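You operate a simulated robot arm through the tools that you are given. There is no shell and no other tool. Be economical: measure what you need, move in short steps, check, and stop when the job is done.

You run a simulated robot arm. Do the job below in one go: nothing can be reset, and whatever is moved stays where it is left.

Task
Lock the 8 MM disc in its port, switch the flow pump on and set the float at 2.
Fine: the float's top edge at the mark; LOCK all the way; leave it running; leave the other discs alone.
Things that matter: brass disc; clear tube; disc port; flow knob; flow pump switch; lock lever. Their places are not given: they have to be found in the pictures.

Only the result counts: the job must be done as asked and must still hold three seconds after the hand-in. Knocking over, shifting, dropping, spilling or breaking anything else fails it.

Robot
A 6-joint arm with a two-finger parallel gripper, fixed in place. Base frame: the origin is at the foot of the arm, x ahead of it, y to its left, z up; the work surface is at about z = 0.85. Readings come in m, rad, newtons and seconds.
With the tool pointing down near the work surface it reaches from about 0.26 to 0.68 m from the base axis. Its first joint turns from -1.152 to 1.152 rad. Payload 2.9 kg.
The tool frame sits at the grasp point between the pads (the TCP): z along the fingers, y along the line on which they close. The tips reach 0.03 m beyond it. The gripper opens to 0.11 m. The fingers are 0.02 m wide and 0.01 m thick; the gripper's body (0.048 by 0.112 m) begins 0.055 m behind the TCP.
Orientation is told as [roll, pitch, yaw] about the base's x, y, z axes, in that order, counted from this pose: with the fingers straight down and closing along the base's y, the tool's x points along the base's -x, its y along +y and its z along -z.

Tools
- The arm moves only by the tool nudge_tool. Its argument "motion" is one flat list of numbers, 7 for each row, row after row: the shift along the tool's x, y, z in cm, then the turn, a rotation vector about the tool's x, y, z in rad, then the gripper command, from -1 (shut) to 1 (fully open), values between in proportion. In form: [dx, dy, dz, wx, wy, wz, fingers, dx, dy, dz, wx, wy, wz, fingers, ...]. A call has 1 to 10 rows; each row shifts and turns the commanded pose from where the row before left it, along the tool's axes as they then stand. Rows are played at 5 a second. More than 0.05 m and 0.15 rad between two rows, or a gripper value outside its range, and nothing of the call is played. Where a pose cannot be reached the arm comes as near as it can. A force on the tool above 60 N (or 10 N above the force at the start of the call, whichever is more), or a blocked arm, ends the call early, and 0.2 s more pass. The fingers move at their own pace (about 0.108 m/s each) and stop on an object; they squeeze with about 27 N. The grip force told is the motor's: it shows also when the fingers shut on nothing. Time passes only in rows, and 0.2 s behind the last, so rows that do not move let the fingers close. The reply holds the time, the measured pose of the TCP, the force on the tool along the base axes, the opening and the grip force, in the units named above and with some noise, with the torque about the TCP (base axes, N m) and any sound that the robot's microphone picked up.
- Cameras (640 x 400 px; columns grow to the right, rows downward): "scene" is fixed at [0.081, 0.4028, 1.4144]; the picture's right is [-0.81, -0.59, 0.00], its down [-0.20, 0.27, -0.94] and it looks along [0.56, -0.76, -0.34] (base axes); focal length 293 px, centre (320, 200). "wrist" rides on the gripper at [0.072, 0.017, -0.103] in the tool frame; the picture's right is [-0.23, 0.97, 0.00], its down [-0.76, -0.18, -0.62] and it looks along [-0.61, -0.14, 0.78] (tool axes); focal length 222 px, centre (320, 200).
- capture(camera): a new picture of that camera. It takes no simulated time.
- locate(camera, pixels): there is no depth. For up to 12 entries [column, row, z] of the newest picture of that camera ("zoom" is the newest enlarged one), the place [x, y] in the base frame at which the ray of that pixel passes the height z, good to about 0.002 m, but the place of the scene camera against the robot may be out by one fixed shift of up to 0.025 m in any direction. It takes no simulated time.
- inspect(camera, box): a new picture of the part [left, top, right, bottom] of that camera's present view, enlarged. It takes no simulated time.
- sign_off(): hands the job in; it is judged then, once.

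Go step by step. Measure first, check grasps and placings, and put right what went wrong. The budget is 80 turns and 54 pictures, counting those below and the enlarged ones. Unless the task says otherwise, let go and move clear before handing in.

The tools are called after "Call:" as name(argument=value, ...) on one line, values as JSON. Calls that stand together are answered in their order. nudge_tool: Moves the arm, as the interface text tells. Its arguments: {"type":"object","properties":{"motion":{"type":"array","items":{"type":"number"}}},"required":["motion"]} The other tools are called the same way: capture (camera) takes a picture; locate (camera, pixels) gives the place at which the rays of pixels pass given heights; inspect (camera, box) takes an enlarged picture of a part of a camera's view; sign_off () hands the job in.

At the start:

```text
time: 0.0
eef_pos: [0.3468, -0.1739, 1.2738]
orientation: [0.0, 0.0, 0.001]
wrist_force: [-0.6, 0.5, 0.1]
ft_torque: [-0.01, 0.02, 0.05]
finger_gap: 0.11
grip_force: 0.0
```

scene: 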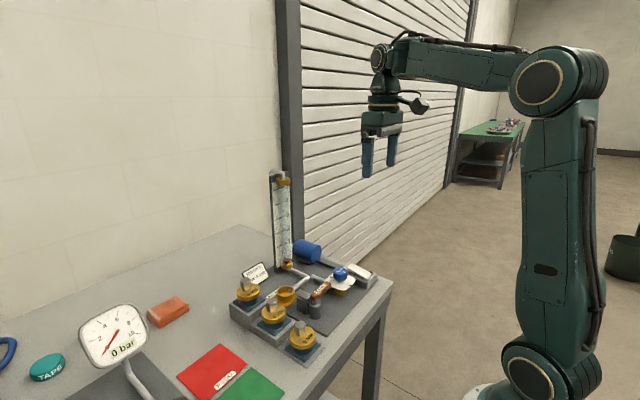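
wrist: 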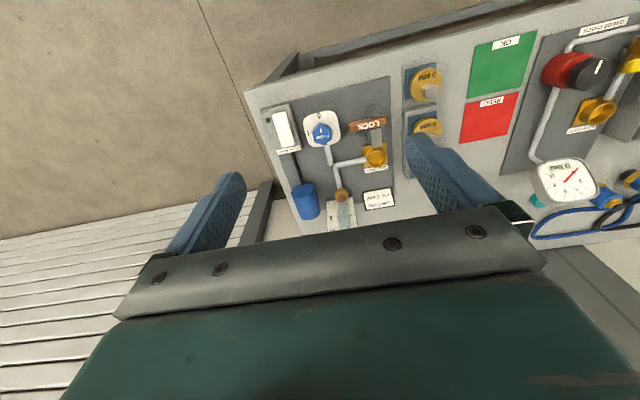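

The scene shows the flow panel at about (300,290), with three brass discs in front at (250,290), (272,313), (302,338). I'll zoom in on both views.

Call:
inspect(camera="scene", box=[220, 230, 400, 370])

Call:
inspect(camera="wrist", box=[240, 50, 460, 230])

Call:
inspect(camera="scene", box=[250, 160, 320, 280])

```text
2.86 times, centred on (310, 300) of scene
```

zoom: 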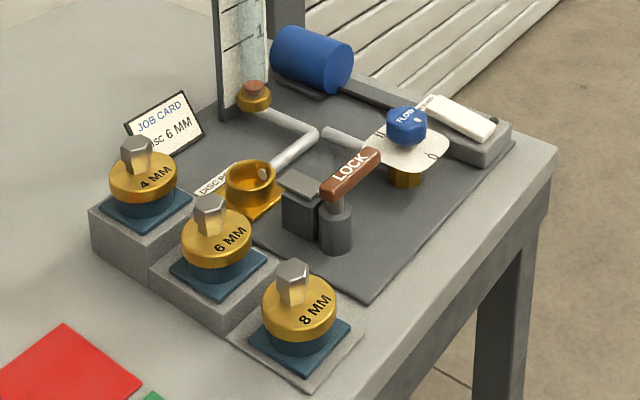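

```text
2.22 times, centred on (350, 140) of wrist
```

zoom: 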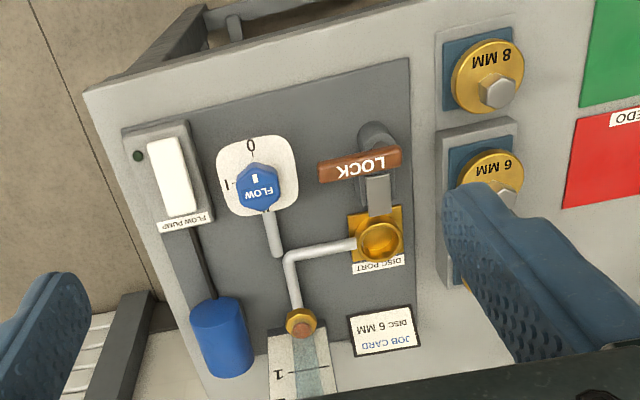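

```text
3.33 times, centred on (285, 220) of scene
```

zoom: 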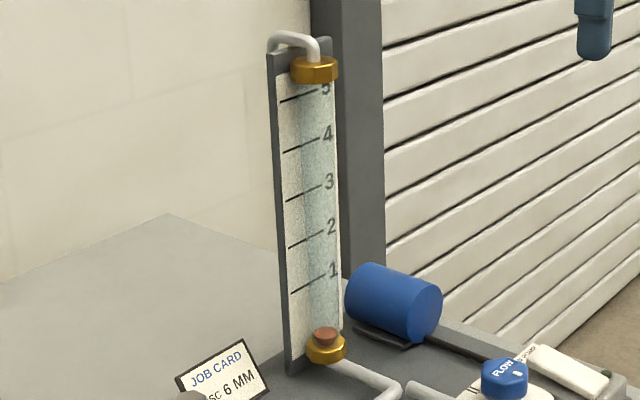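

The 8 MM disc is the rightmost (wrist ≈ (428,88)); the job card says 6 MM, but the task says 8 MM, so I go with 8 MM. I'll locate the main parts roughly.

Call:
locate(camera="wrist", pixels=[[430, 91.4, 0.93], [425.4, 83.8, 0.9], [377.6, 158, 0.88], [375, 111, 0.89], [350, 126.6, 0.92], [386, 122, 0.92], [322, 133, 0.91], [283.5, 129, 0.89], [342, 195, 0.88], [424, 125, 0.9]])

Call:
capture(camera="scene")

Call:
locate(camera="scene", pixels=[[302, 327, 0.93], [302, 338, 0.9], [288, 292, 0.88], [322, 315, 0.85], [341, 273, 0.91], [358, 272, 0.89], [284, 263, 0.88]])

```text
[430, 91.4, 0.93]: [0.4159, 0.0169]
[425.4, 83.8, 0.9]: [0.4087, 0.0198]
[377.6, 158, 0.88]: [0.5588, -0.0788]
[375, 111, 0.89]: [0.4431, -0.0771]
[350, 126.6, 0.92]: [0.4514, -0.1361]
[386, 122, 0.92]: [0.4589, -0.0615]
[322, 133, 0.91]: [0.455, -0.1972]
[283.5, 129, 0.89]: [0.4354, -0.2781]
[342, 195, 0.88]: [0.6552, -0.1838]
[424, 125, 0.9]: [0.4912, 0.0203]
```

```text
48 pictures are left
```

scene: 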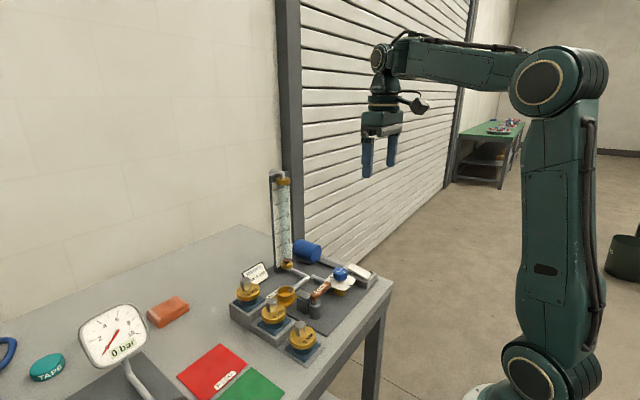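

```text
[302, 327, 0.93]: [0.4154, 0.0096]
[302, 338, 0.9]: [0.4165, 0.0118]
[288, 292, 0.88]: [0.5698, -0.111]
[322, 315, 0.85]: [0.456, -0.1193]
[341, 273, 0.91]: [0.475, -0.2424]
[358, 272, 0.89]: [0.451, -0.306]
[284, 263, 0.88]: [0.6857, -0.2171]
```

Heights are uncertain, so I'll move lower for a closer second view to triangulate.

Call:
nudge_tool(motion=[1, 2, 3, 0, 0, 0, 1, 1, 2, 3, 0, 0, 0, 1, 1, 2, 3, 0, 0, 0, 1, 1, 2, 3, 0, 0, 0, 1, 0.7, 1, 2, 0, 0, 0, 1])

Call:
capture(camera="wrist")

Call:
inspect(camera="wrist", box=[190, 90, 450, 260])

```text
time: 1.2
eef_pos: [0.2983, -0.0862, 1.1324]
orientation: [-0.001, 0.001, -0.001]
wrist_force: [0.1, -1.4, 0.0]
ft_torque: [-0.03, -0.01, 0.0]
finger_gap: 0.1101
grip_force: 0.0
```

```text
47 pictures are left
```

wrist: 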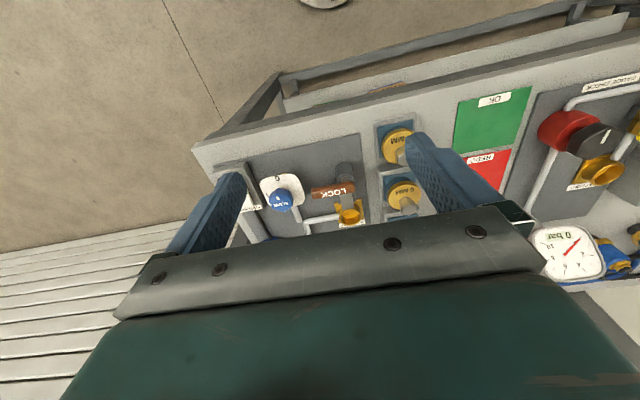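

```text
2.35 times, centred on (320, 175) of wrist
```

zoom: 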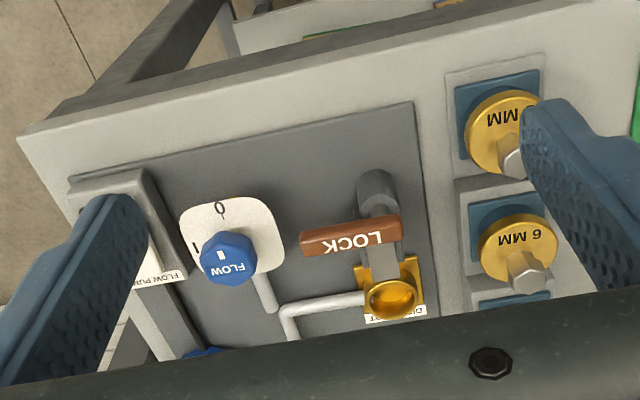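

I'll triangulate by taking rays at two heights from this nearer view.

Call:
locate(camera="zoom", pixels=[[388, 298, 0.88], [388, 298, 0.92], [228, 256, 0.88], [228, 256, 0.92], [300, 240, 0.88], [300, 240, 0.92], [402, 225, 0.88], [402, 225, 0.92], [376, 182, 0.88], [376, 182, 0.92], [526, 268, 0.9], [526, 268, 0.94]])

```text
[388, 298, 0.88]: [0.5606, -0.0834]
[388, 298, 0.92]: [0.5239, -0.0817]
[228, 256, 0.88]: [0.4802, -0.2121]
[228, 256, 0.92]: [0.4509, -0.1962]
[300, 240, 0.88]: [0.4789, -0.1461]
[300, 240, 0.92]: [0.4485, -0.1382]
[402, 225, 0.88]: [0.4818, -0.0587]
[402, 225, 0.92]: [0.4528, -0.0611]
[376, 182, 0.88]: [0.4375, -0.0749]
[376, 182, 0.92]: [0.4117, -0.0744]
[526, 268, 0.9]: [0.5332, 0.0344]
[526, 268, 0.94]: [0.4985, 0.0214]
```

Next I'll go round to the disc side and look along -y, to understand the lever and fix heights.

Call:
nudge_tool(motion=[-3, 3.7, 0, 0, 0, 0, 1, -3, 3.7, 0, 0, 0, 0, 1, -3, 3.7, 0, 0, 0, 0, 1, -3, 3.7, 0, 0, 0, 0, 1, -3, 3.7, 1, 0, 0, 0, 1, 0, 0, 1, 0, 0, 0.14, 1, 0, 0, 1, 0, 0, 0.14, 1, 0, 0, 1, 0, 0, 0.14, 1, 0, 0, 1, 0, 0, 0.14, 1, 0, 0, 0, 0, 0, 0.14, 1])

Call:
nudge_tool(motion=[0, 0, 0, 0, 0, 0.145, 1, 0, 0, 0, 0, 0, 0.145, 1, 0, 0, 0, 0, 0, 0.145, 1, 0, 0, 0, 0, 0, 0.145, 1, 0, 0, 0, 0, 0, 0.145, 1, 0, 0, 0, 0, 0, 0.145, 1])

Call:
capture(camera="wrist")

Call:
inspect(camera="wrist", box=[190, 60, 450, 230])

```text
time: 3.4
eef_pos: [0.4491, 0.0999, 1.0833]
orientation: [0.0, 0.0, -0.703]
wrist_force: [0.0, -0.2, -0.4]
ft_torque: [-0.02, -0.01, -0.02]
finger_gap: 0.1097
grip_force: 0.1
```

```text
time: 4.8
eef_pos: [0.4488, 0.1005, 1.0835]
orientation: [0.0, -0.001, -1.573]
wrist_force: [0.5, -0.5, 0.0]
ft_torque: [-0.04, -0.01, 0.0]
finger_gap: 0.11
grip_force: 0.0
```

```text
45 pictures are left
```

wrist: 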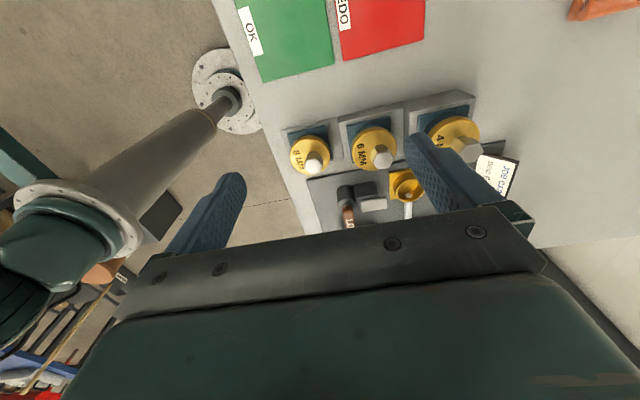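

```text
2.35 times, centred on (320, 145) of wrist
```

zoom: 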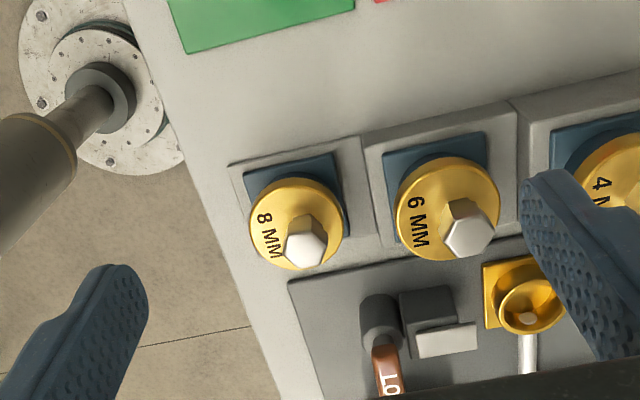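

From here the post, block and light plate beside the lever appear at zoom (380,320)-(447,340). I'll take rays and then shift in closer.

Call:
locate(camera="zoom", pixels=[[304, 245, 0.9], [304, 245, 0.94], [466, 232, 0.9], [466, 232, 0.94], [529, 300, 0.88], [529, 300, 0.92], [380, 302, 0.88], [380, 302, 0.92], [447, 338, 0.88], [447, 338, 0.92], [388, 365, 0.88], [388, 365, 0.92]])

Call:
nudge_tool(motion=[-4, 0, 0, 0, 0, 0, 1, -4, 0, 0, 0, 0, 0, 1])

Call:
capture(camera="wrist")

Call:
inspect(camera="wrist", box=[230, 80, 430, 210])

```text
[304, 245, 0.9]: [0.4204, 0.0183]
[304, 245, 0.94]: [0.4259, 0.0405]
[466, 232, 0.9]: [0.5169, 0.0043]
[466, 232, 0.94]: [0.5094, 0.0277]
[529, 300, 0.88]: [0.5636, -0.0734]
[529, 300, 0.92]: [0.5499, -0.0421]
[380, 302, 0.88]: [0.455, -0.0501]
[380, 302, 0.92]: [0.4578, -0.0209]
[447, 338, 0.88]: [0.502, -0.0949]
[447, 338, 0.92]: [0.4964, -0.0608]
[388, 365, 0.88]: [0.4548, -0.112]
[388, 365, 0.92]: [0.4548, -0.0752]
```

```text
time: 5.4
eef_pos: [0.4481, 0.0213, 1.0834]
orientation: [-0.001, -0.002, -1.571]
wrist_force: [0.6, -0.6, -0.2]
ft_torque: [0.02, 0.01, -0.03]
finger_gap: 0.1098
grip_force: 0.1
```

```text
43 pictures are left
```

wrist: 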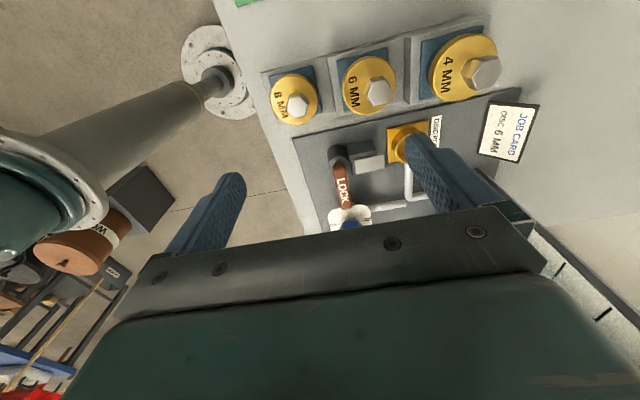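

```text
3.08 times, centred on (330, 145) of wrist
```

zoom: 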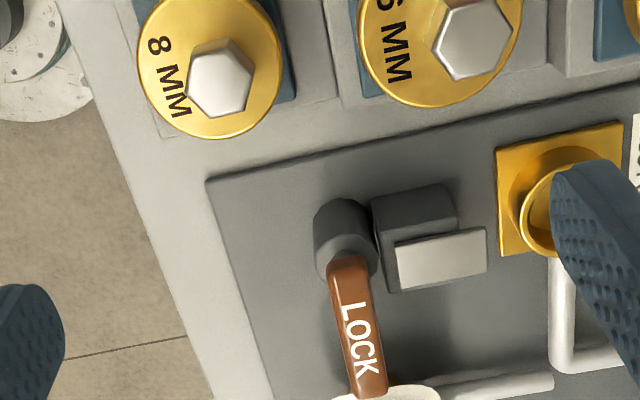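

The 8 MM knob triangulates to about (0.422, 0.024), top at z≈0.911. I'll hover over it with the gripper partly open and look.

Call:
nudge_tool(motion=[0.3, -2.6, 2, 0, 0, 0, 0.2, 0, 0, 4, 0, 0, 0, 0.0, 0, 0, 4, 0, 0, 0, 0.0])

Call:
capture(camera="wrist")

Call:
inspect(camera="wrist", box=[220, 80, 440, 220])

```text
time: 6.2
eef_pos: [0.4215, 0.0233, 0.9815]
orientation: [0.002, 0.0, -1.571]
wrist_force: [-0.9, 0.6, 0.4]
ft_torque: [-0.02, -0.02, -0.02]
finger_gap: 0.055
grip_force: 0.0
```

```text
41 pictures are left
```

wrist: 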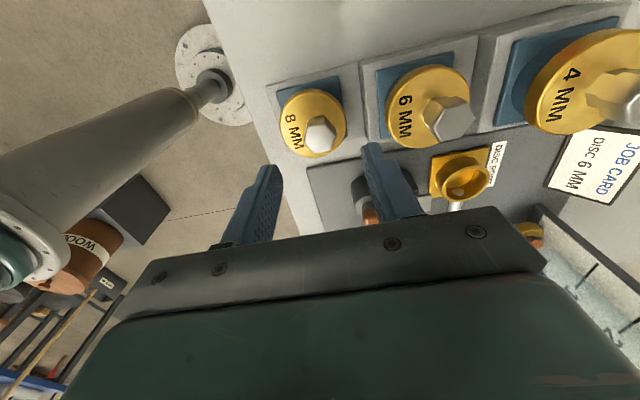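

```text
2.86 times, centred on (330, 150) of wrist
```

zoom: 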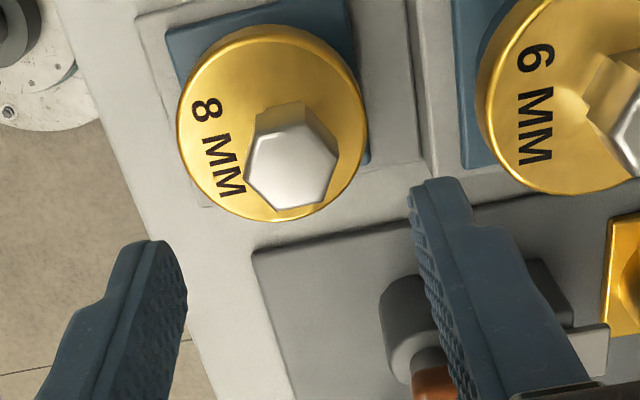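

The knob is hexagonal; I'll locate its vertices to pick the yaw at which fingers meet flats.

Call:
locate(camera="zoom", pixels=[[292, 168, 0.911], [245, 180, 0.911], [272, 210, 0.911], [324, 204, 0.911], [340, 162, 0.911], [313, 127, 0.911], [257, 136, 0.911], [179, 120, 0.885], [365, 120, 0.885], [270, 220, 0.885], [275, 25, 0.885]])

```text
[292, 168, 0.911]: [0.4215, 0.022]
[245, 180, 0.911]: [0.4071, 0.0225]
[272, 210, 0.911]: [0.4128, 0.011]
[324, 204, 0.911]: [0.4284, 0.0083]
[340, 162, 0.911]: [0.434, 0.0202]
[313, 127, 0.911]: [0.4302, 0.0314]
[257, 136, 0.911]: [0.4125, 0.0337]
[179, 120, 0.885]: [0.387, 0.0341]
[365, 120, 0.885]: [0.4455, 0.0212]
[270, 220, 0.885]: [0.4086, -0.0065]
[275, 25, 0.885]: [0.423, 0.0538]
```

Flats face about 24° from x, so I turn to yaw ≈ -1.15, centre, and descend to TCP z≈0.925.

Call:
nudge_tool(motion=[-0.18, -0.05, 0, 0, 0, -0.14, 0, 0, 0, 0, 0, 0, -0.14, 0, 0, 0, 0, 0, 0, -0.14, 0, 0, 0, 2, 0, 0, 0, 0, 0, 0, 2, 0, 0, 0, 0, 0, 0, 1.5, 0, 0, 0, 0])

Call:
inspect(camera="wrist", box=[220, 80, 440, 220])

Call:
inspect(camera="scene", box=[250, 270, 370, 360])

```text
time: 7.6
eef_pos: [0.4228, 0.0216, 0.9278]
orientation: [0.0, 0.0, -1.15]
wrist_force: [0.5, 0.0, 0.3]
ft_torque: [-0.03, -0.02, 0.0]
finger_gap: 0.055
grip_force: 0.2
```

```text
2.86 times, centred on (330, 150) of wrist
```

zoom: 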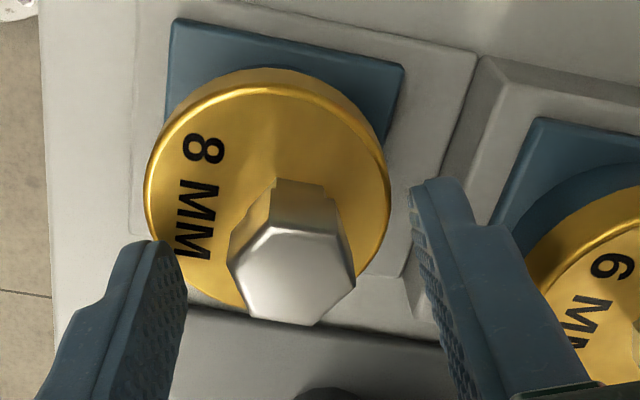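

```text
4.44 times, centred on (310, 315) of scene
```

zoom: 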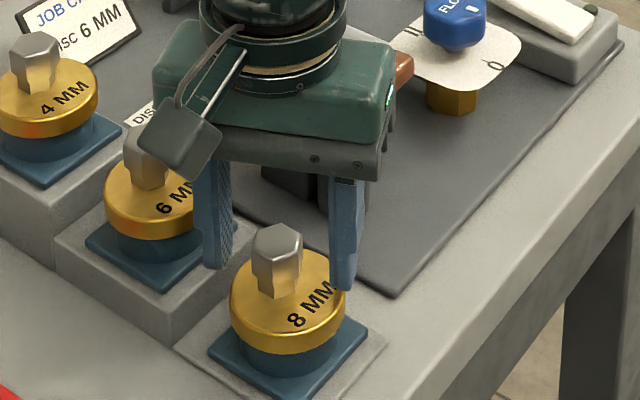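

The knob sits centred between the tips (zoom (290,265)). I'll check flange-top height by locating its centre at several z.

Call:
locate(camera="wrist", pixels=[[311.8, 148, 0.87], [311.8, 148, 0.88], [311.8, 148, 0.89], [310, 172, 0.911]])

```text
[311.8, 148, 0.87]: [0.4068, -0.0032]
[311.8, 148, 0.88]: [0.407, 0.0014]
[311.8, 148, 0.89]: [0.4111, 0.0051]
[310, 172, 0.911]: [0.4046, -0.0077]
```

Geometry puts the flange top near z≈0.876, so there is room: down 1.1 cm more, then close.

Call:
nudge_tool(motion=[0, 0, 1.1, 0, 0, 0, 0, 0, 0, 0, 0, 0, 0, -1, 0, 0, 0, 0, 0, 0, -1, 0, 0, 0, 0, 0, 0, -1, 0, 0, 0, 0, 0, 0, -1])

Call:
inspect(camera="wrist", box=[220, 80, 440, 220])

```text
time: 8.1
eef_pos: [0.4243, 0.0222, 0.923]
orientation: [0.003, -0.002, -1.15]
wrist_force: [3.9, 3.9, 12.5]
ft_torque: [0.05, 0.18, -0.12]
finger_gap: 0.0231
grip_force: 26.8
stopped in row 2: the force on the tool passed its limit at 68 N (the readings are from after the stop); the commanded pose is now the measured one
```

```text
2.86 times, centred on (330, 150) of wrist
```

zoom: 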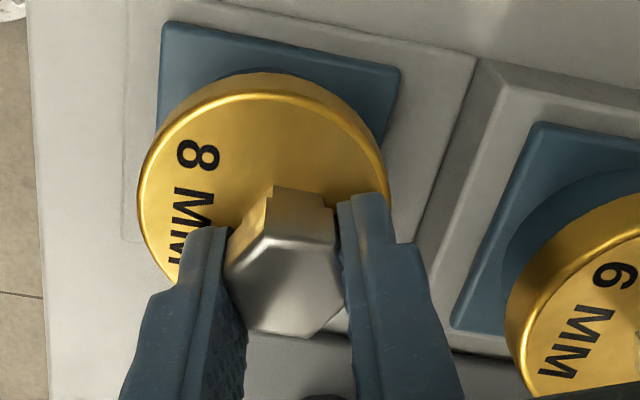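

The tips touched the flange (tips ≈0.893) while the fingers closed on the flats (gap 0.0231). The grip looks good, so I'll lift gently.

Call:
nudge_tool(motion=[0, 0, -0.2, 0, 0, 0, -1, 0, 0, -0.5, 0, 0, 0, -1, 0, 0, -1, 0, 0, 0, -1, 0, 0, -2, 0, 0, 0, -1, 0, 0, -2, 0, 0, 0, -1, 0, 0, -2, 0, 0, 0, -1])

Call:
capture(camera="wrist")

Call:
inspect(camera="scene", box=[240, 220, 380, 360])

```text
time: 9.5
eef_pos: [0.4214, 0.0206, 0.9997]
orientation: [-0.002, -0.001, -1.149]
wrist_force: [-1.0, 0.1, -0.2]
ft_torque: [0.0, 0.01, -0.02]
finger_gap: 0.0001
grip_force: 26.6
```

```text
36 pictures are left
```

wrist: 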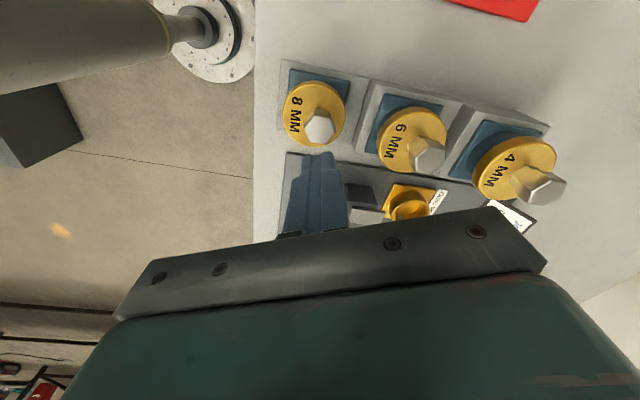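

```text
2.86 times, centred on (310, 290) of scene
```

zoom: 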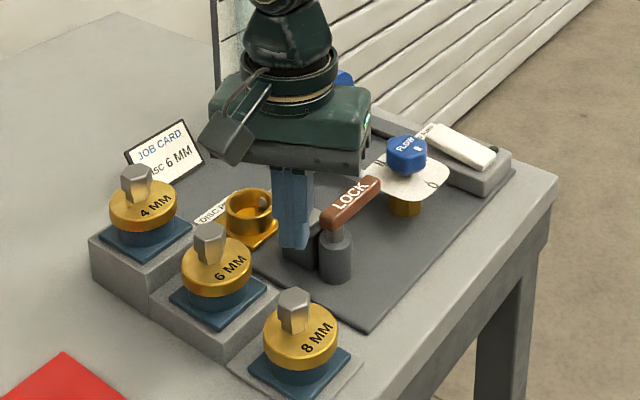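

The fingers slipped off and the disc stayed on its stand, undisturbed. The knob is centred, so I'll re-grip without pressing the flange and then lift in small steps watching the force.

Call:
nudge_tool(motion=[0, 0, 0, 0, 0, 0, 0, 0, 0, 1.8, 0, 0, 0, 0, 0, 0, 2, 0, 0, 0, 0, 0, 0, 2, 0, 0, 0, 0, 0, 0, 1.9, 0, 0, 0, 0, 0, 0, 0, 0, 0, 0, -1, 0, 0, 0, 0, 0, 0, -1, 0, 0, 0, 0, 0, 0, -1, 0, 0, 0, 0, 0, 0, -1])

Call:
inspect(camera="wrist", box=[220, 80, 440, 220])

```text
time: 11.5
eef_pos: [0.4239, 0.0224, 0.9233]
orientation: [0.007, -0.002, -1.151]
wrist_force: [7.8, 2.9, 34.3]
ft_torque: [0.0, 0.18, -0.04]
finger_gap: 0.0238
grip_force: 27.0
```

```text
2.86 times, centred on (330, 150) of wrist
```

zoom: 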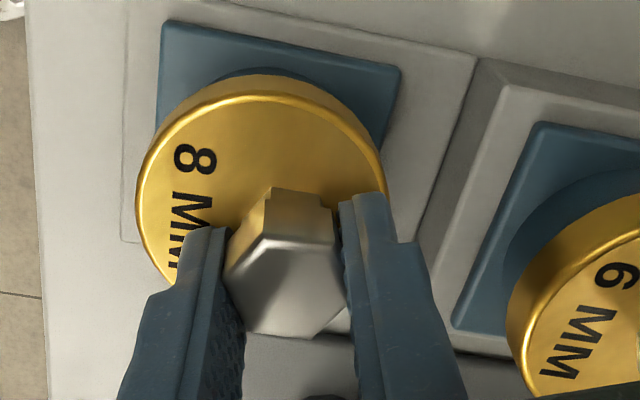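

The grip holds at 0.0238, with the tips still resting on the flange (34 N). I'll lift in small rows and check the gap.

Call:
nudge_tool(motion=[0, 0, -0.2, 0, 0, 0, -1, 0, 0, 0, 0, 0, 0, -1])

Call:
nudge_tool(motion=[0, 0, -0.3, 0, 0, 0, -1, 0, 0, 0, 0, 0, 0, -1])

Call:
nudge_tool(motion=[0, 0, -0.3, 0, 0, 0, -1, 0, 0, 0, 0, 0, 0, -1])

```text
time: 12.1
eef_pos: [0.4217, 0.0227, 0.9225]
orientation: [0.001, -0.003, -1.151]
wrist_force: [10.8, 3.6, 8.9]
ft_torque: [-0.05, -0.5, 0.05]
finger_gap: 0.0236
grip_force: 26.4
```

```text
time: 12.7
eef_pos: [0.4211, 0.0213, 0.9253]
orientation: [-0.003, 0.0, -1.152]
wrist_force: [10.6, 1.8, -7.3]
ft_torque: [0.07, -0.6, -0.03]
finger_gap: 0.0237
grip_force: 26.9
```

```text
time: 13.3
eef_pos: [0.4228, 0.0225, 0.93]
orientation: [0.0, 0.0, -1.151]
wrist_force: [9.1, 3.7, -3.9]
ft_torque: [0.14, -0.52, -0.02]
finger_gap: 0.0239
grip_force: 27.3
```

The force has gone to -4…-7 N. I'll see whether the disc is rising.

Call:
inspect(camera="wrist", box=[220, 80, 440, 220])

Call:
inspect(camera="scene", box=[250, 270, 370, 360])

```text
2.86 times, centred on (330, 150) of wrist
```

zoom: 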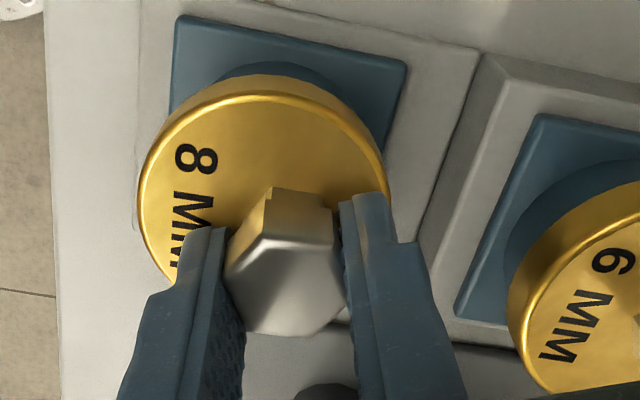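

```text
4.44 times, centred on (310, 315) of scene
```

zoom: 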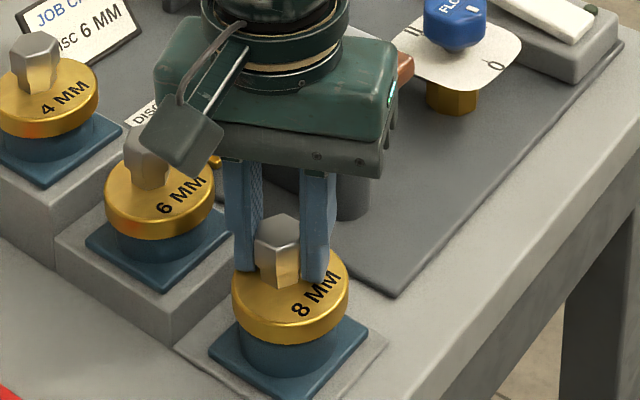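

The disc is rising with the fingers (more of the blue peg shows), but there is a +x side force of about 10 N. I'll relieve it slightly and keep lifting slowly.

Call:
nudge_tool(motion=[-0.04, 0.1, -0.3, 0, 0, 0, -1, 0, 0, -0.3, 0, 0, 0, -1, 0, 0, 0, 0, 0, 0, -1])

Call:
nudge_tool(motion=[0, 0, -0.4, 0, 0, 0, -1, 0, 0, -0.4, 0, 0, 0, -1, 0, 0, -0.4, 0, 0, 0, -1, 0, 0, 0, 0, 0, 0, -1])

Call:
inspect(camera="scene", box=[250, 270, 370, 360])

```text
time: 14.1
eef_pos: [0.4227, 0.0214, 0.936]
orientation: [-0.002, -0.002, -1.151]
wrist_force: [-0.1, 0.6, -1.2]
ft_torque: [0.0, 0.01, 0.0]
finger_gap: 0.0238
grip_force: 27.0
```

```text
time: 15.1
eef_pos: [0.4243, 0.0223, 0.9475]
orientation: [0.001, -0.002, -1.151]
wrist_force: [0.1, 0.0, -1.8]
ft_torque: [0.04, -0.01, 0.03]
finger_gap: 0.0238
grip_force: 27.1
```

```text
4.44 times, centred on (310, 315) of scene
```

zoom: 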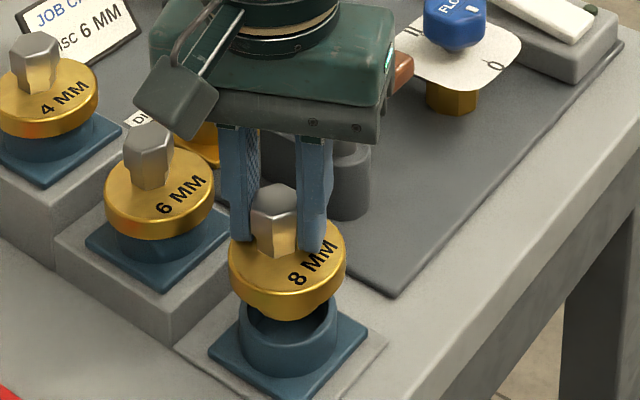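

The disc is free (the plug is visible under the flange). I'll raise it well clear and measure the port again from here.

Call:
nudge_tool(motion=[0, 0, -2.5, 0, 0, 0, -1, 0, 0, -3, 0, 0, 0, -1, 0, 0, -3, 0, 0, 0, -1, 0, 0, 0, 0, 0, 0, -1])

Call:
capture(camera="wrist")

Call:
inspect(camera="wrist", box=[320, 130, 440, 210])

```text
time: 16.1
eef_pos: [0.4236, 0.0216, 1.0324]
orientation: [-0.001, -0.002, -1.151]
wrist_force: [-0.9, -0.2, -1.1]
ft_torque: [-0.04, -0.03, -0.01]
finger_gap: 0.0237
grip_force: 27.3
```

```text
30 pictures are left
```

wrist: 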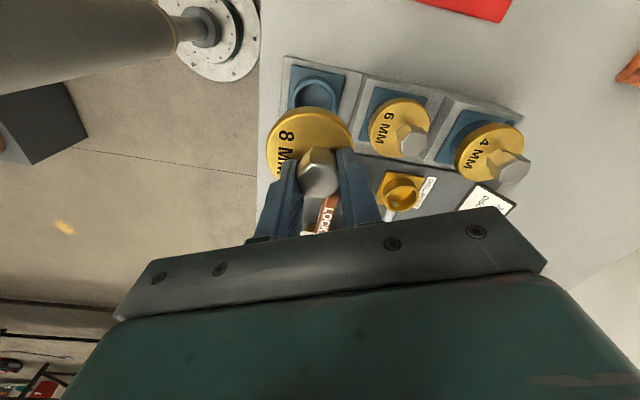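

```text
5.00 times, centred on (380, 170) of wrist
```

zoom: 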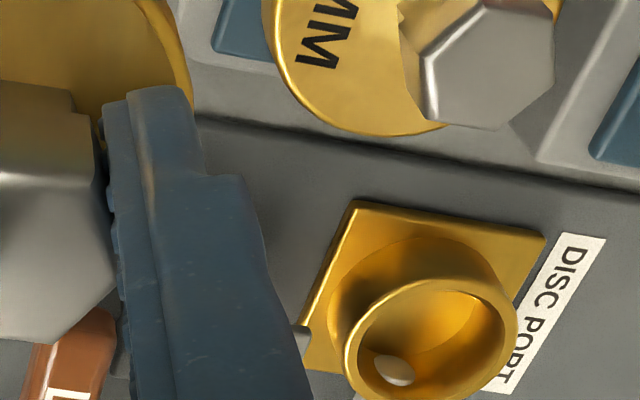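

The port is a ring on a square base, rim centre near zoom (433,338). I'll take rays at several heights and calibrate the scene camera using the 8 MM knob.

Call:
locate(camera="zoom", pixels=[[433, 338, 0.88], [433, 338, 0.89], [433, 338, 0.9], [345, 350, 0.89], [518, 320, 0.89], [355, 200, 0.86], [545, 238, 0.86], [310, 368, 0.86], [485, 60, 0.924]])

Call:
locate(camera="scene", pixels=[[299.9, 323.4, 0.911], [286.2, 292.3, 0.88], [286.2, 292.3, 0.89], [286.2, 292.3, 0.9]])

```text
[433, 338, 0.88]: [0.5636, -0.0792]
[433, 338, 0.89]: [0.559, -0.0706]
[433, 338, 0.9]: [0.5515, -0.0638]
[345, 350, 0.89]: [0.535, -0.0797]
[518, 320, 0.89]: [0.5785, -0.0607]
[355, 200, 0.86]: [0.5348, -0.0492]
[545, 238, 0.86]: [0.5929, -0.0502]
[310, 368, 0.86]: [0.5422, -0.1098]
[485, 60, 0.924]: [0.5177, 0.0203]
```

```text
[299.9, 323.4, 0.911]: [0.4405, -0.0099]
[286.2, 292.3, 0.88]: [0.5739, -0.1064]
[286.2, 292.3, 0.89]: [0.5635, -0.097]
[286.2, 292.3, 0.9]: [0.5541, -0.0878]
```

The port is near (0.567,-0.082) with the rim around 0.875, ±3 mm. I'll go to the far side, high over everything, for a second bearing on it.

Call:
nudge_tool(motion=[-2.56, 2.98, 0, 0, 0, 0, -1, -2.56, 2.98, 0, 0, 0, 0, -1, -2.56, 2.98, 0, 0, 0, 0, -1, -2.56, 2.98, 0, 0, 0, 0, -1, -2.56, 2.98, 1, 0, 0, 0, -1, -2.56, 2.98, 2, 0, 0, 0, -1, 0, 0, 0, 0, 0, 0, -1])

Call:
capture(camera="wrist")

Call:
inspect(camera="wrist", box=[170, 80, 320, 180])

```text
time: 17.7
eef_pos: [0.6501, -0.0457, 1.0029]
orientation: [-0.001, 0.0, -1.151]
wrist_force: [0.6, -0.4, -2.3]
ft_torque: [0.03, 0.01, 0.02]
finger_gap: 0.0238
grip_force: 26.9
```

```text
28 pictures are left
```

wrist: 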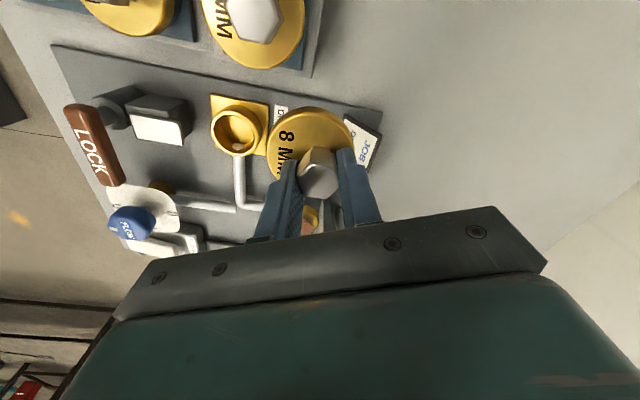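

```text
4.00 times, centred on (245, 130) of wrist
```

zoom: 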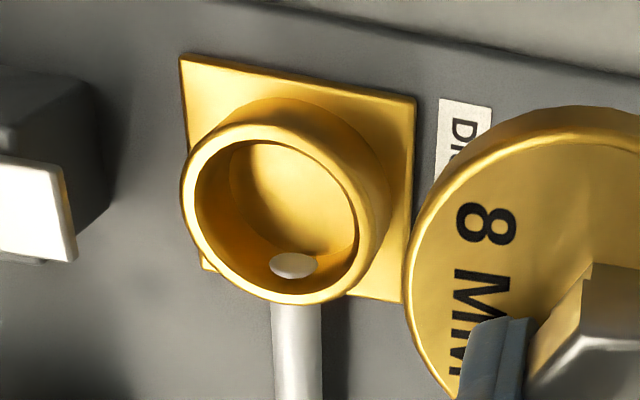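

Clear view: rim centre at zoom (276,214), base corners (180,55), (415,98), (402,302), (203,270).

Call:
locate(camera="zoom", pixels=[[276, 214, 0.87], [276, 214, 0.88], [276, 214, 0.89], [181, 205, 0.88], [371, 220, 0.88], [180, 55, 0.857], [415, 98, 0.857], [402, 302, 0.857], [203, 270, 0.857], [75, 260, 0.9], [60, 165, 0.9], [42, 70, 0.9]])

Call:
locate(camera="wrist", pixels=[[67, 108, 0.92], [122, 183, 0.92], [92, 105, 0.92], [105, 184, 0.92], [131, 215, 0.91], [112, 103, 0.9], [145, 130, 0.9], [177, 145, 0.88], [165, 113, 0.9], [310, 147, 0.965]])

```text
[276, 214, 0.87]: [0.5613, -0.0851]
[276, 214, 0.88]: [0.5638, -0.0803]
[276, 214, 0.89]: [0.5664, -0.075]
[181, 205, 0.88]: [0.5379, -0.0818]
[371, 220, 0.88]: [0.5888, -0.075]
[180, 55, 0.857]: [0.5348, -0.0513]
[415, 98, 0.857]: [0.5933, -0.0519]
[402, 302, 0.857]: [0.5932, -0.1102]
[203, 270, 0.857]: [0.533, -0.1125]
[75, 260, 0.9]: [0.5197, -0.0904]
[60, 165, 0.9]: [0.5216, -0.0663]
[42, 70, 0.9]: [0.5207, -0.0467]
```

```text
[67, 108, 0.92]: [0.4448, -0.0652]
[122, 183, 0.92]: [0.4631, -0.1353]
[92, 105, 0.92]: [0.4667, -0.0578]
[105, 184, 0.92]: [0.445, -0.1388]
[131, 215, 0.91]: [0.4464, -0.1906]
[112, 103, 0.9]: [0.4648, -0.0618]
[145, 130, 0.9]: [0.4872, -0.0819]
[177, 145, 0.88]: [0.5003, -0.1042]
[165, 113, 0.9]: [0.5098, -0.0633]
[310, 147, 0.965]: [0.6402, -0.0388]
```

The two views agree: port centre ≈ (0.5647, -0.0786), rim z≈0.88. I'll move over it and lower partway.

Call:
nudge_tool(motion=[0.16, -3.05, 0, 0, 0, 0, -1, 0.16, -3.05, 0, 0, 0, 0, -1, 0.16, -3.05, 0, 0, 0, 0, -1, 0, 0, 2, 0, 0, 0, -1, 0, 0, 1.5, 0, 0, 0, -1, 0, 0, 0, 0, 0, 0, -1])

Call:
inspect(camera="scene", box=[230, 240, 350, 320])

Call:
capture(camera="wrist")

```text
time: 19.1
eef_pos: [0.5646, -0.0782, 0.9675]
orientation: [0.001, -0.002, -1.149]
wrist_force: [-0.8, -0.4, -1.2]
ft_torque: [-0.02, -0.05, 0.02]
finger_gap: 0.0236
grip_force: 27.2
```

```text
5.00 times, centred on (290, 280) of scene
```

zoom: 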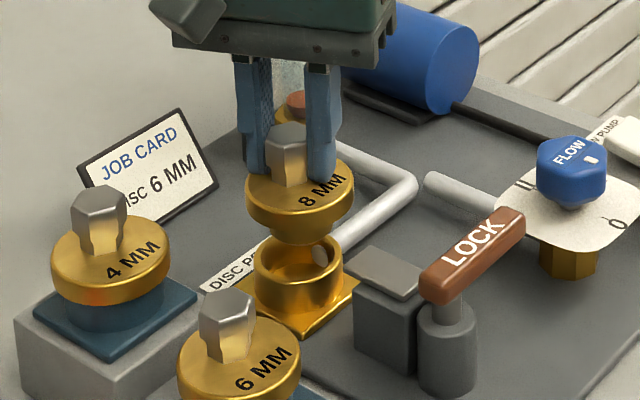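

```text
25 pictures are left
```

wrist: 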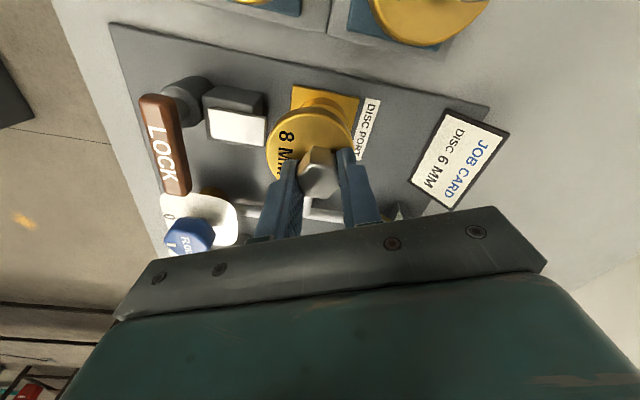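

The disc is over the port in both views (scene disc col 301, ring 299). I'll lower it gently.

Call:
nudge_tool(motion=[0, 0, 1.2, 0, 0, 0, -1, 0, 0, 0.8, 0, 0, 0, -1, 0, 0, 0.5, 0, 0, 0, -1, 0, 0, 0, 0, 0, 0, -1])

Call:
nudge_tool(motion=[0, 0, 0.5, 0, 0, 0, -1, 0, 0, 0, 0, 0, 0, -1])

Call:
nudge_tool(motion=[0, 0, 0.5, 0, 0, 0, -1, 0, 0, 0, 0, 0, 0, -1])

Call:
inspect(camera="scene", box=[230, 240, 350, 320])

```text
time: 20.1
eef_pos: [0.5643, -0.078, 0.946]
orientation: [0.003, -0.005, -1.151]
wrist_force: [-6.4, 0.5, 30.1]
ft_torque: [0.27, 0.93, 0.02]
finger_gap: 0.0235
grip_force: 26.8
```

```text
time: 20.5
eef_pos: [0.5658, -0.0793, 0.9468]
orientation: [0.006, -0.008, -1.15]
wrist_force: [0.2, -0.1, 4.7]
ft_torque: [0.0, 0.09, -0.01]
finger_gap: 0.0238
grip_force: 27.4
stopped in row 2: the force on the tool passed its limit at 62 N (the readings are from after the stop); the commanded pose is now the measured one
```

```text
time: 21.1
eef_pos: [0.5663, -0.0799, 0.9462]
orientation: [0.015, -0.01, -1.148]
wrist_force: [-13.6, -1.7, 49.8]
ft_torque: [0.5, 1.65, 0.13]
finger_gap: 0.0238
grip_force: 26.8
```

```text
5.00 times, centred on (290, 280) of scene
```

zoom: 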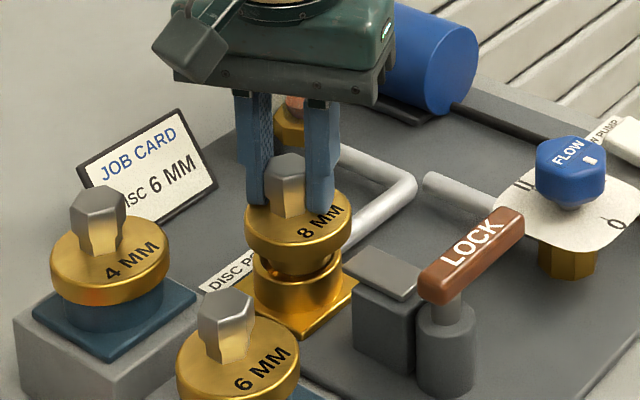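

The plug is resting on the rim; the torque puts the contact at about (-x,+y) of centre, so I back off, shift slightly +x/-y, square up, and lower again.

Call:
nudge_tool(motion=[0, 0, -0.7, 0.009, -0.002, 0, -1, -0.13, 0.05, 0, 0, 0, 0, -1, 0, 0, 0.3, 0, 0, 0, -1, 0, 0, 0.3, 0, 0, 0, -1, 0, 0, 0.2, 0, 0, 0, -1])

Call:
nudge_tool(motion=[0, 0, 0.3, 0, 0, 0, -1, 0, 0, 0, 0, 0, 0, -1])

```text
time: 22.3
eef_pos: [0.568, -0.0807, 0.9433]
orientation: [0.009, -0.014, -1.153]
wrist_force: [12.8, -6.7, 25.0]
ft_torque: [-0.21, -0.28, 0.06]
finger_gap: 0.0238
grip_force: 27.1
```

```text
time: 22.9
eef_pos: [0.5692, -0.0822, 0.9431]
orientation: [0.011, -0.016, -1.152]
wrist_force: [14.3, -10.2, 30.8]
ft_torque: [-0.34, -0.19, 0.05]
finger_gap: 0.0238
grip_force: 26.8
```

It has started entering (z 0.943) and the cup pushes the plug toward +x/-y. I'll shift another ~2 mm that way.

Call:
nudge_tool(motion=[-0.2, 0.1, -0.3, 0, 0, 0, -1, 0, 0, 0, 0, 0, 0, -1, 0, 0, 0.3, 0, 0, 0, -1, 0, 0, 0.2, 0, 0, 0, -1, 0, 0, 0, 0, 0, 0, -1])

```text
time: 24.1
eef_pos: [0.5695, -0.0815, 0.9349]
orientation: [0.005, -0.011, -1.151]
wrist_force: [20.0, -6.0, 2.7]
ft_torque: [-0.31, -0.94, 0.0]
finger_gap: 0.0236
grip_force: 26.7
```

It is going in (z 0.935). I'll relieve the +x side force and continue down.

Call:
nudge_tool(motion=[-0.08, 0.12, 0, 0, 0, 0, -1, 0, 0, 0.3, 0, 0, 0, -1, 0, 0, 0.3, 0, 0, 0, -1, 0, 0, 0, 0, 0, 0, -1])

Call:
nudge_tool(motion=[0, 0, 0.3, 0, 0, 0, -1, 0, 0, 0.3, 0, 0, 0, -1, 0, 0, 0, 0, 0, 0, -1])

Call:
inspect(camera="scene", box=[230, 240, 350, 320])

```text
time: 25.1
eef_pos: [0.5698, -0.0813, 0.927]
orientation: [0.0, -0.007, -1.15]
wrist_force: [15.4, -6.0, 5.2]
ft_torque: [-0.23, -0.53, 0.06]
finger_gap: 0.0237
grip_force: 27.6
```

```text
time: 25.9
eef_pos: [0.5698, -0.0817, 0.9252]
orientation: [0.002, -0.011, -1.15]
wrist_force: [7.8, -6.4, 22.6]
ft_torque: [0.08, 0.2, 0.06]
finger_gap: 0.0236
grip_force: 26.7
```

```text
5.00 times, centred on (290, 280) of scene
```

zoom: 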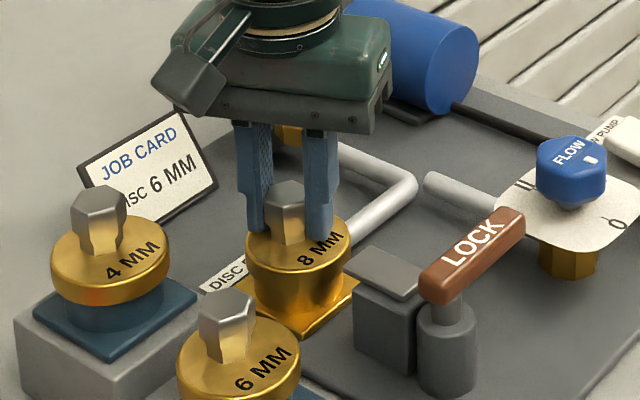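

The flange is down on the ring with 22 N upward contact: seated. I'll release a little, rise, and look.

Call:
nudge_tool(motion=[0, 0, 0.15, 0, 0, 0, -1, 0, 0, 0, 0, 0, 0, -0.15, 0, 0, 0, 0, 0, 0, -0.15, 0, 0, -2, 0, 0, 0, -0.15, 0, 0, -3, 0, 0, 0, -0.15, 0, 0, -4, 0, 0, 0, -0.15])

Call:
inspect(camera="scene", box=[230, 240, 350, 320])

Call:
capture(camera="wrist")

```text
time: 27.3
eef_pos: [0.5699, -0.0801, 1.0108]
orientation: [-0.004, -0.007, -1.148]
wrist_force: [0.2, 0.2, 0.0]
ft_torque: [0.03, -0.01, -0.02]
finger_gap: 0.0467
grip_force: 0.2
```

```text
5.00 times, centred on (290, 280) of scene
```

zoom: 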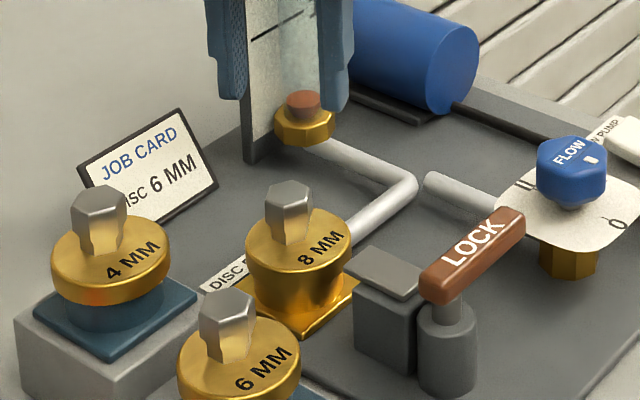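

```text
21 pictures are left
```

wrist: 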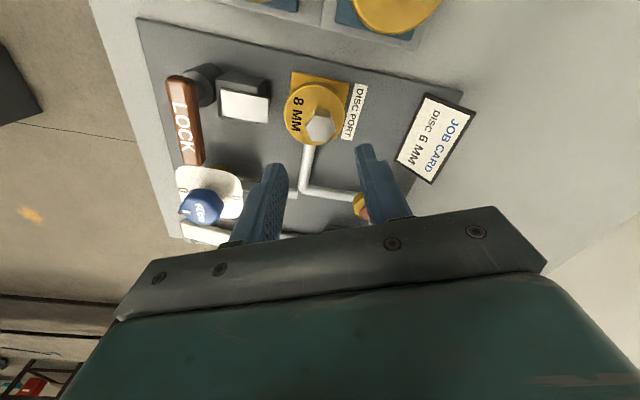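

The 8 MM disc is seated in the port. Next is the lever; I'll zoom on it to get its heights.

Call:
inspect(camera="wrist", box=[145, 50, 289, 250])

```text
2.00 times, centred on (217, 150) of wrist
```

zoom: 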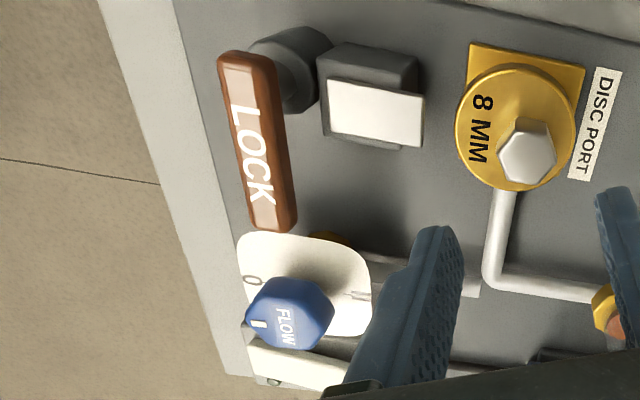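

Call:
locate(camera="zoom", pixels=[[220, 58, 0.92], [272, 55, 0.92], [256, 228, 0.92], [297, 214, 0.92], [256, 228, 0.94], [297, 214, 0.94], [328, 80, 0.9], [425, 95, 0.9], [415, 147, 0.9], [325, 132, 0.9], [288, 310, 0.91], [258, 323, 0.91]])

```text
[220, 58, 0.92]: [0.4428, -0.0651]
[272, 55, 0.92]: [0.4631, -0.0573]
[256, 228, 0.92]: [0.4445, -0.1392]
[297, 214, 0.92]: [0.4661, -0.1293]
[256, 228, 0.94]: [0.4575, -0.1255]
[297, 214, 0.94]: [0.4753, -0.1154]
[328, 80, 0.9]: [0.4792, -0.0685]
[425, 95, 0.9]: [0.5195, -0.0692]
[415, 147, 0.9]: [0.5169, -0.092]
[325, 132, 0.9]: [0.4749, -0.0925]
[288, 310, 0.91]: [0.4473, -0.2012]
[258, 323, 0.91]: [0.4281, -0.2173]
```

Handle: top z≈0.919, x≈0.454, running y -0.06 to -0.138, and it clears the block top (z≈0.893). I'll align over its free end with the fingers across it.

Call:
nudge_tool(motion=[0, 0, 0, 0, 0, 0.14, -0.15, 0, 0, 0, 0, 0, 0.14, -0.15, 0, 0, 0, 0, 0, 0.14, -0.15, -1.4, -3.8, 0, 0, 0, 0, -0.15, -1.4, -3.8, 0, 0, 0, 0, -0.15, -1.5, -3.9, 0, 0, 0, 0, -0.15, 0, 0, 3, 0, 0, 0, -0.15])

Call:
capture(camera="wrist")

```text
time: 28.9
eef_pos: [0.4536, -0.1262, 0.981]
orientation: [0.001, -0.009, -1.573]
wrist_force: [0.0, 0.2, 0.1]
ft_torque: [0.0, 0.01, -0.01]
finger_gap: 0.0467
grip_force: 0.0
```

```text
19 pictures are left
```

wrist: 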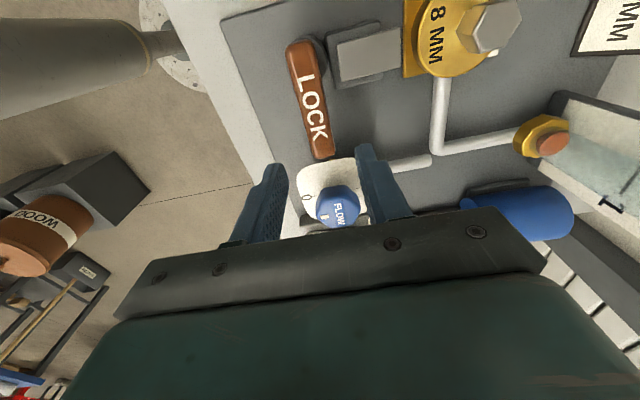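

The TCP projects onto the handle about 1 cm from its free end (320,144). I'll descend and close to a loose cage.

Call:
nudge_tool(motion=[0, 0, 2.4, 0, 0, 0, -0.15, 0, 0, 2.4, 0, 0, 0, -0.15, 0, 0, 0, 0, 0, 0, -0.5, 0, 0, 0, 0, 0, 0, -0.5])

Call:
inspect(camera="wrist", box=[220, 60, 440, 220])

Call:
inspect(camera="scene", box=[260, 240, 380, 320])

```text
time: 29.9
eef_pos: [0.4549, -0.1244, 0.9344]
orientation: [0.001, -0.007, -1.57]
wrist_force: [0.3, 0.6, -0.4]
ft_torque: [-0.01, -0.02, -0.04]
finger_gap: 0.0275
grip_force: 0.1
```

```text
2.50 times, centred on (330, 140) of wrist
```

zoom: 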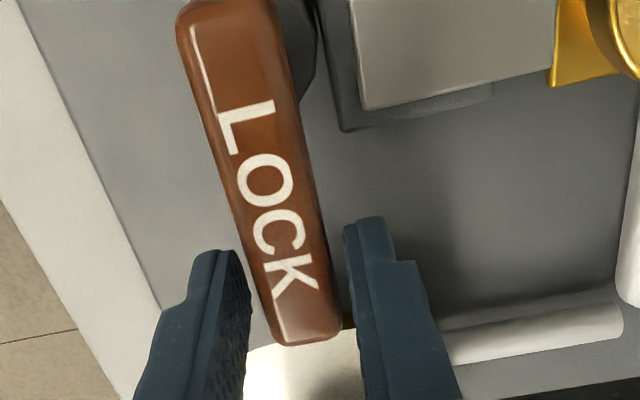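

```text
5.00 times, centred on (320, 280) of scene
```

zoom: 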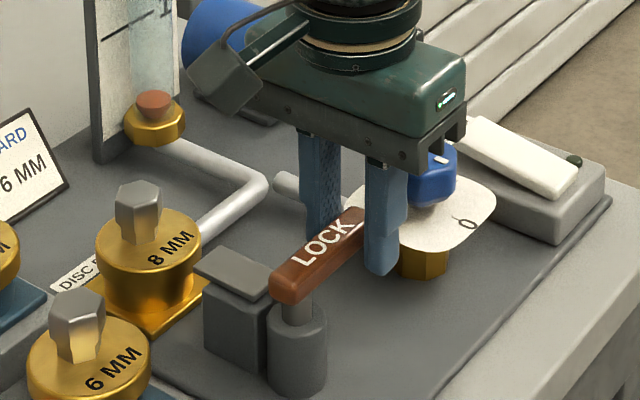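

The handle is caged. I'll swing it toward +x (over the block, toward the port) about the post for the first 3 steps and watch the force.

Call:
nudge_tool(motion=[0, 0.3, 0, 0, 0, 0, -0.5, 0.06, 0.82, 0, 0, 0, -0.148, -0.5, 0.06, 0.82, 0, 0, 0, -0.148, -0.5, 0.06, 0.82, 0, 0, 0, -0.148, -0.5])

```text
time: 30.9
eef_pos: [0.465, -0.1183, 0.9323]
orientation: [-0.039, 0.014, -1.199]
wrist_force: [-36.3, 0.7, 24.2]
ft_torque: [-0.37, 0.61, -0.52]
finger_gap: 0.0451
grip_force: 16.8
stopped in row 4: the force on the tool passed its limit at 65 N (the readings are from after the stop); the commanded pose is now the measured one
```

The +x swing met strong resistance (-36 N) and pried the fingers open. I'll look at what moved.

Call:
inspect(camera="wrist", box=[220, 60, 440, 220])

Call:
inspect(camera="scene", box=[260, 240, 380, 320])

```text
2.50 times, centred on (330, 140) of wrist
```

zoom: 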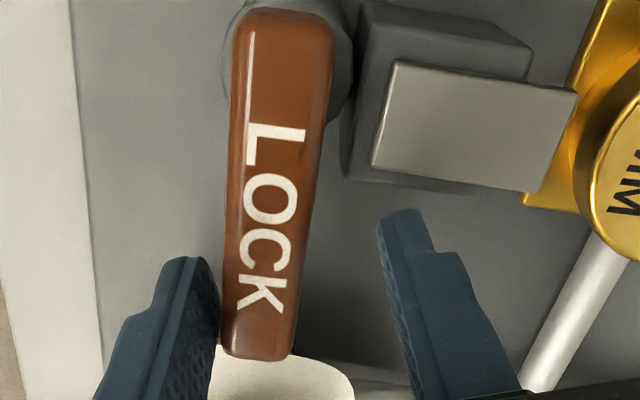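

```text
5.00 times, centred on (320, 280) of scene
```

zoom: 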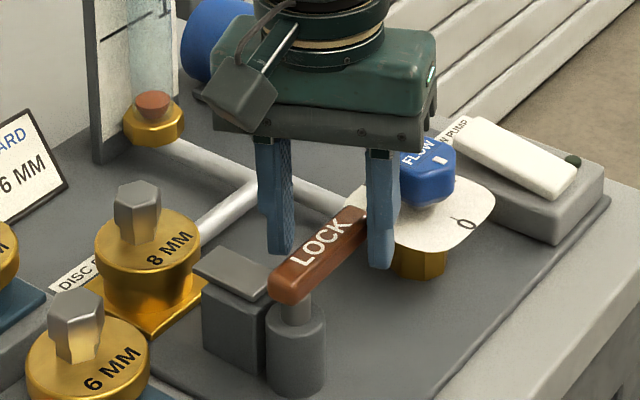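

The handle did not budge toward +x, so that is its end stop; it must turn the other way (toward -x). I'll back off upward, level the tool, close the fingers and re-approach on the +x side to push.

Call:
nudge_tool(motion=[0, -0.5, 0, 0, 0, 0, -0.1, 0, 0, -3, 0, 0, 0, -0.1, 0, 0, -3, -0.027, 0.031, 0, -1, 0, 0, 0, 0, 0, 0.13, -1, 0, 0, 0, 0, 0, 0.12, -1, 0, 0, 0, 0, 0, 0.12, -1])

```text
time: 32.3
eef_pos: [0.4682, -0.1203, 0.9915]
orientation: [-0.014, 0.037, -1.564]
wrist_force: [0.5, -0.5, 0.2]
ft_torque: [0.0, -0.03, -0.03]
finger_gap: 0.0
grip_force: 26.7
```

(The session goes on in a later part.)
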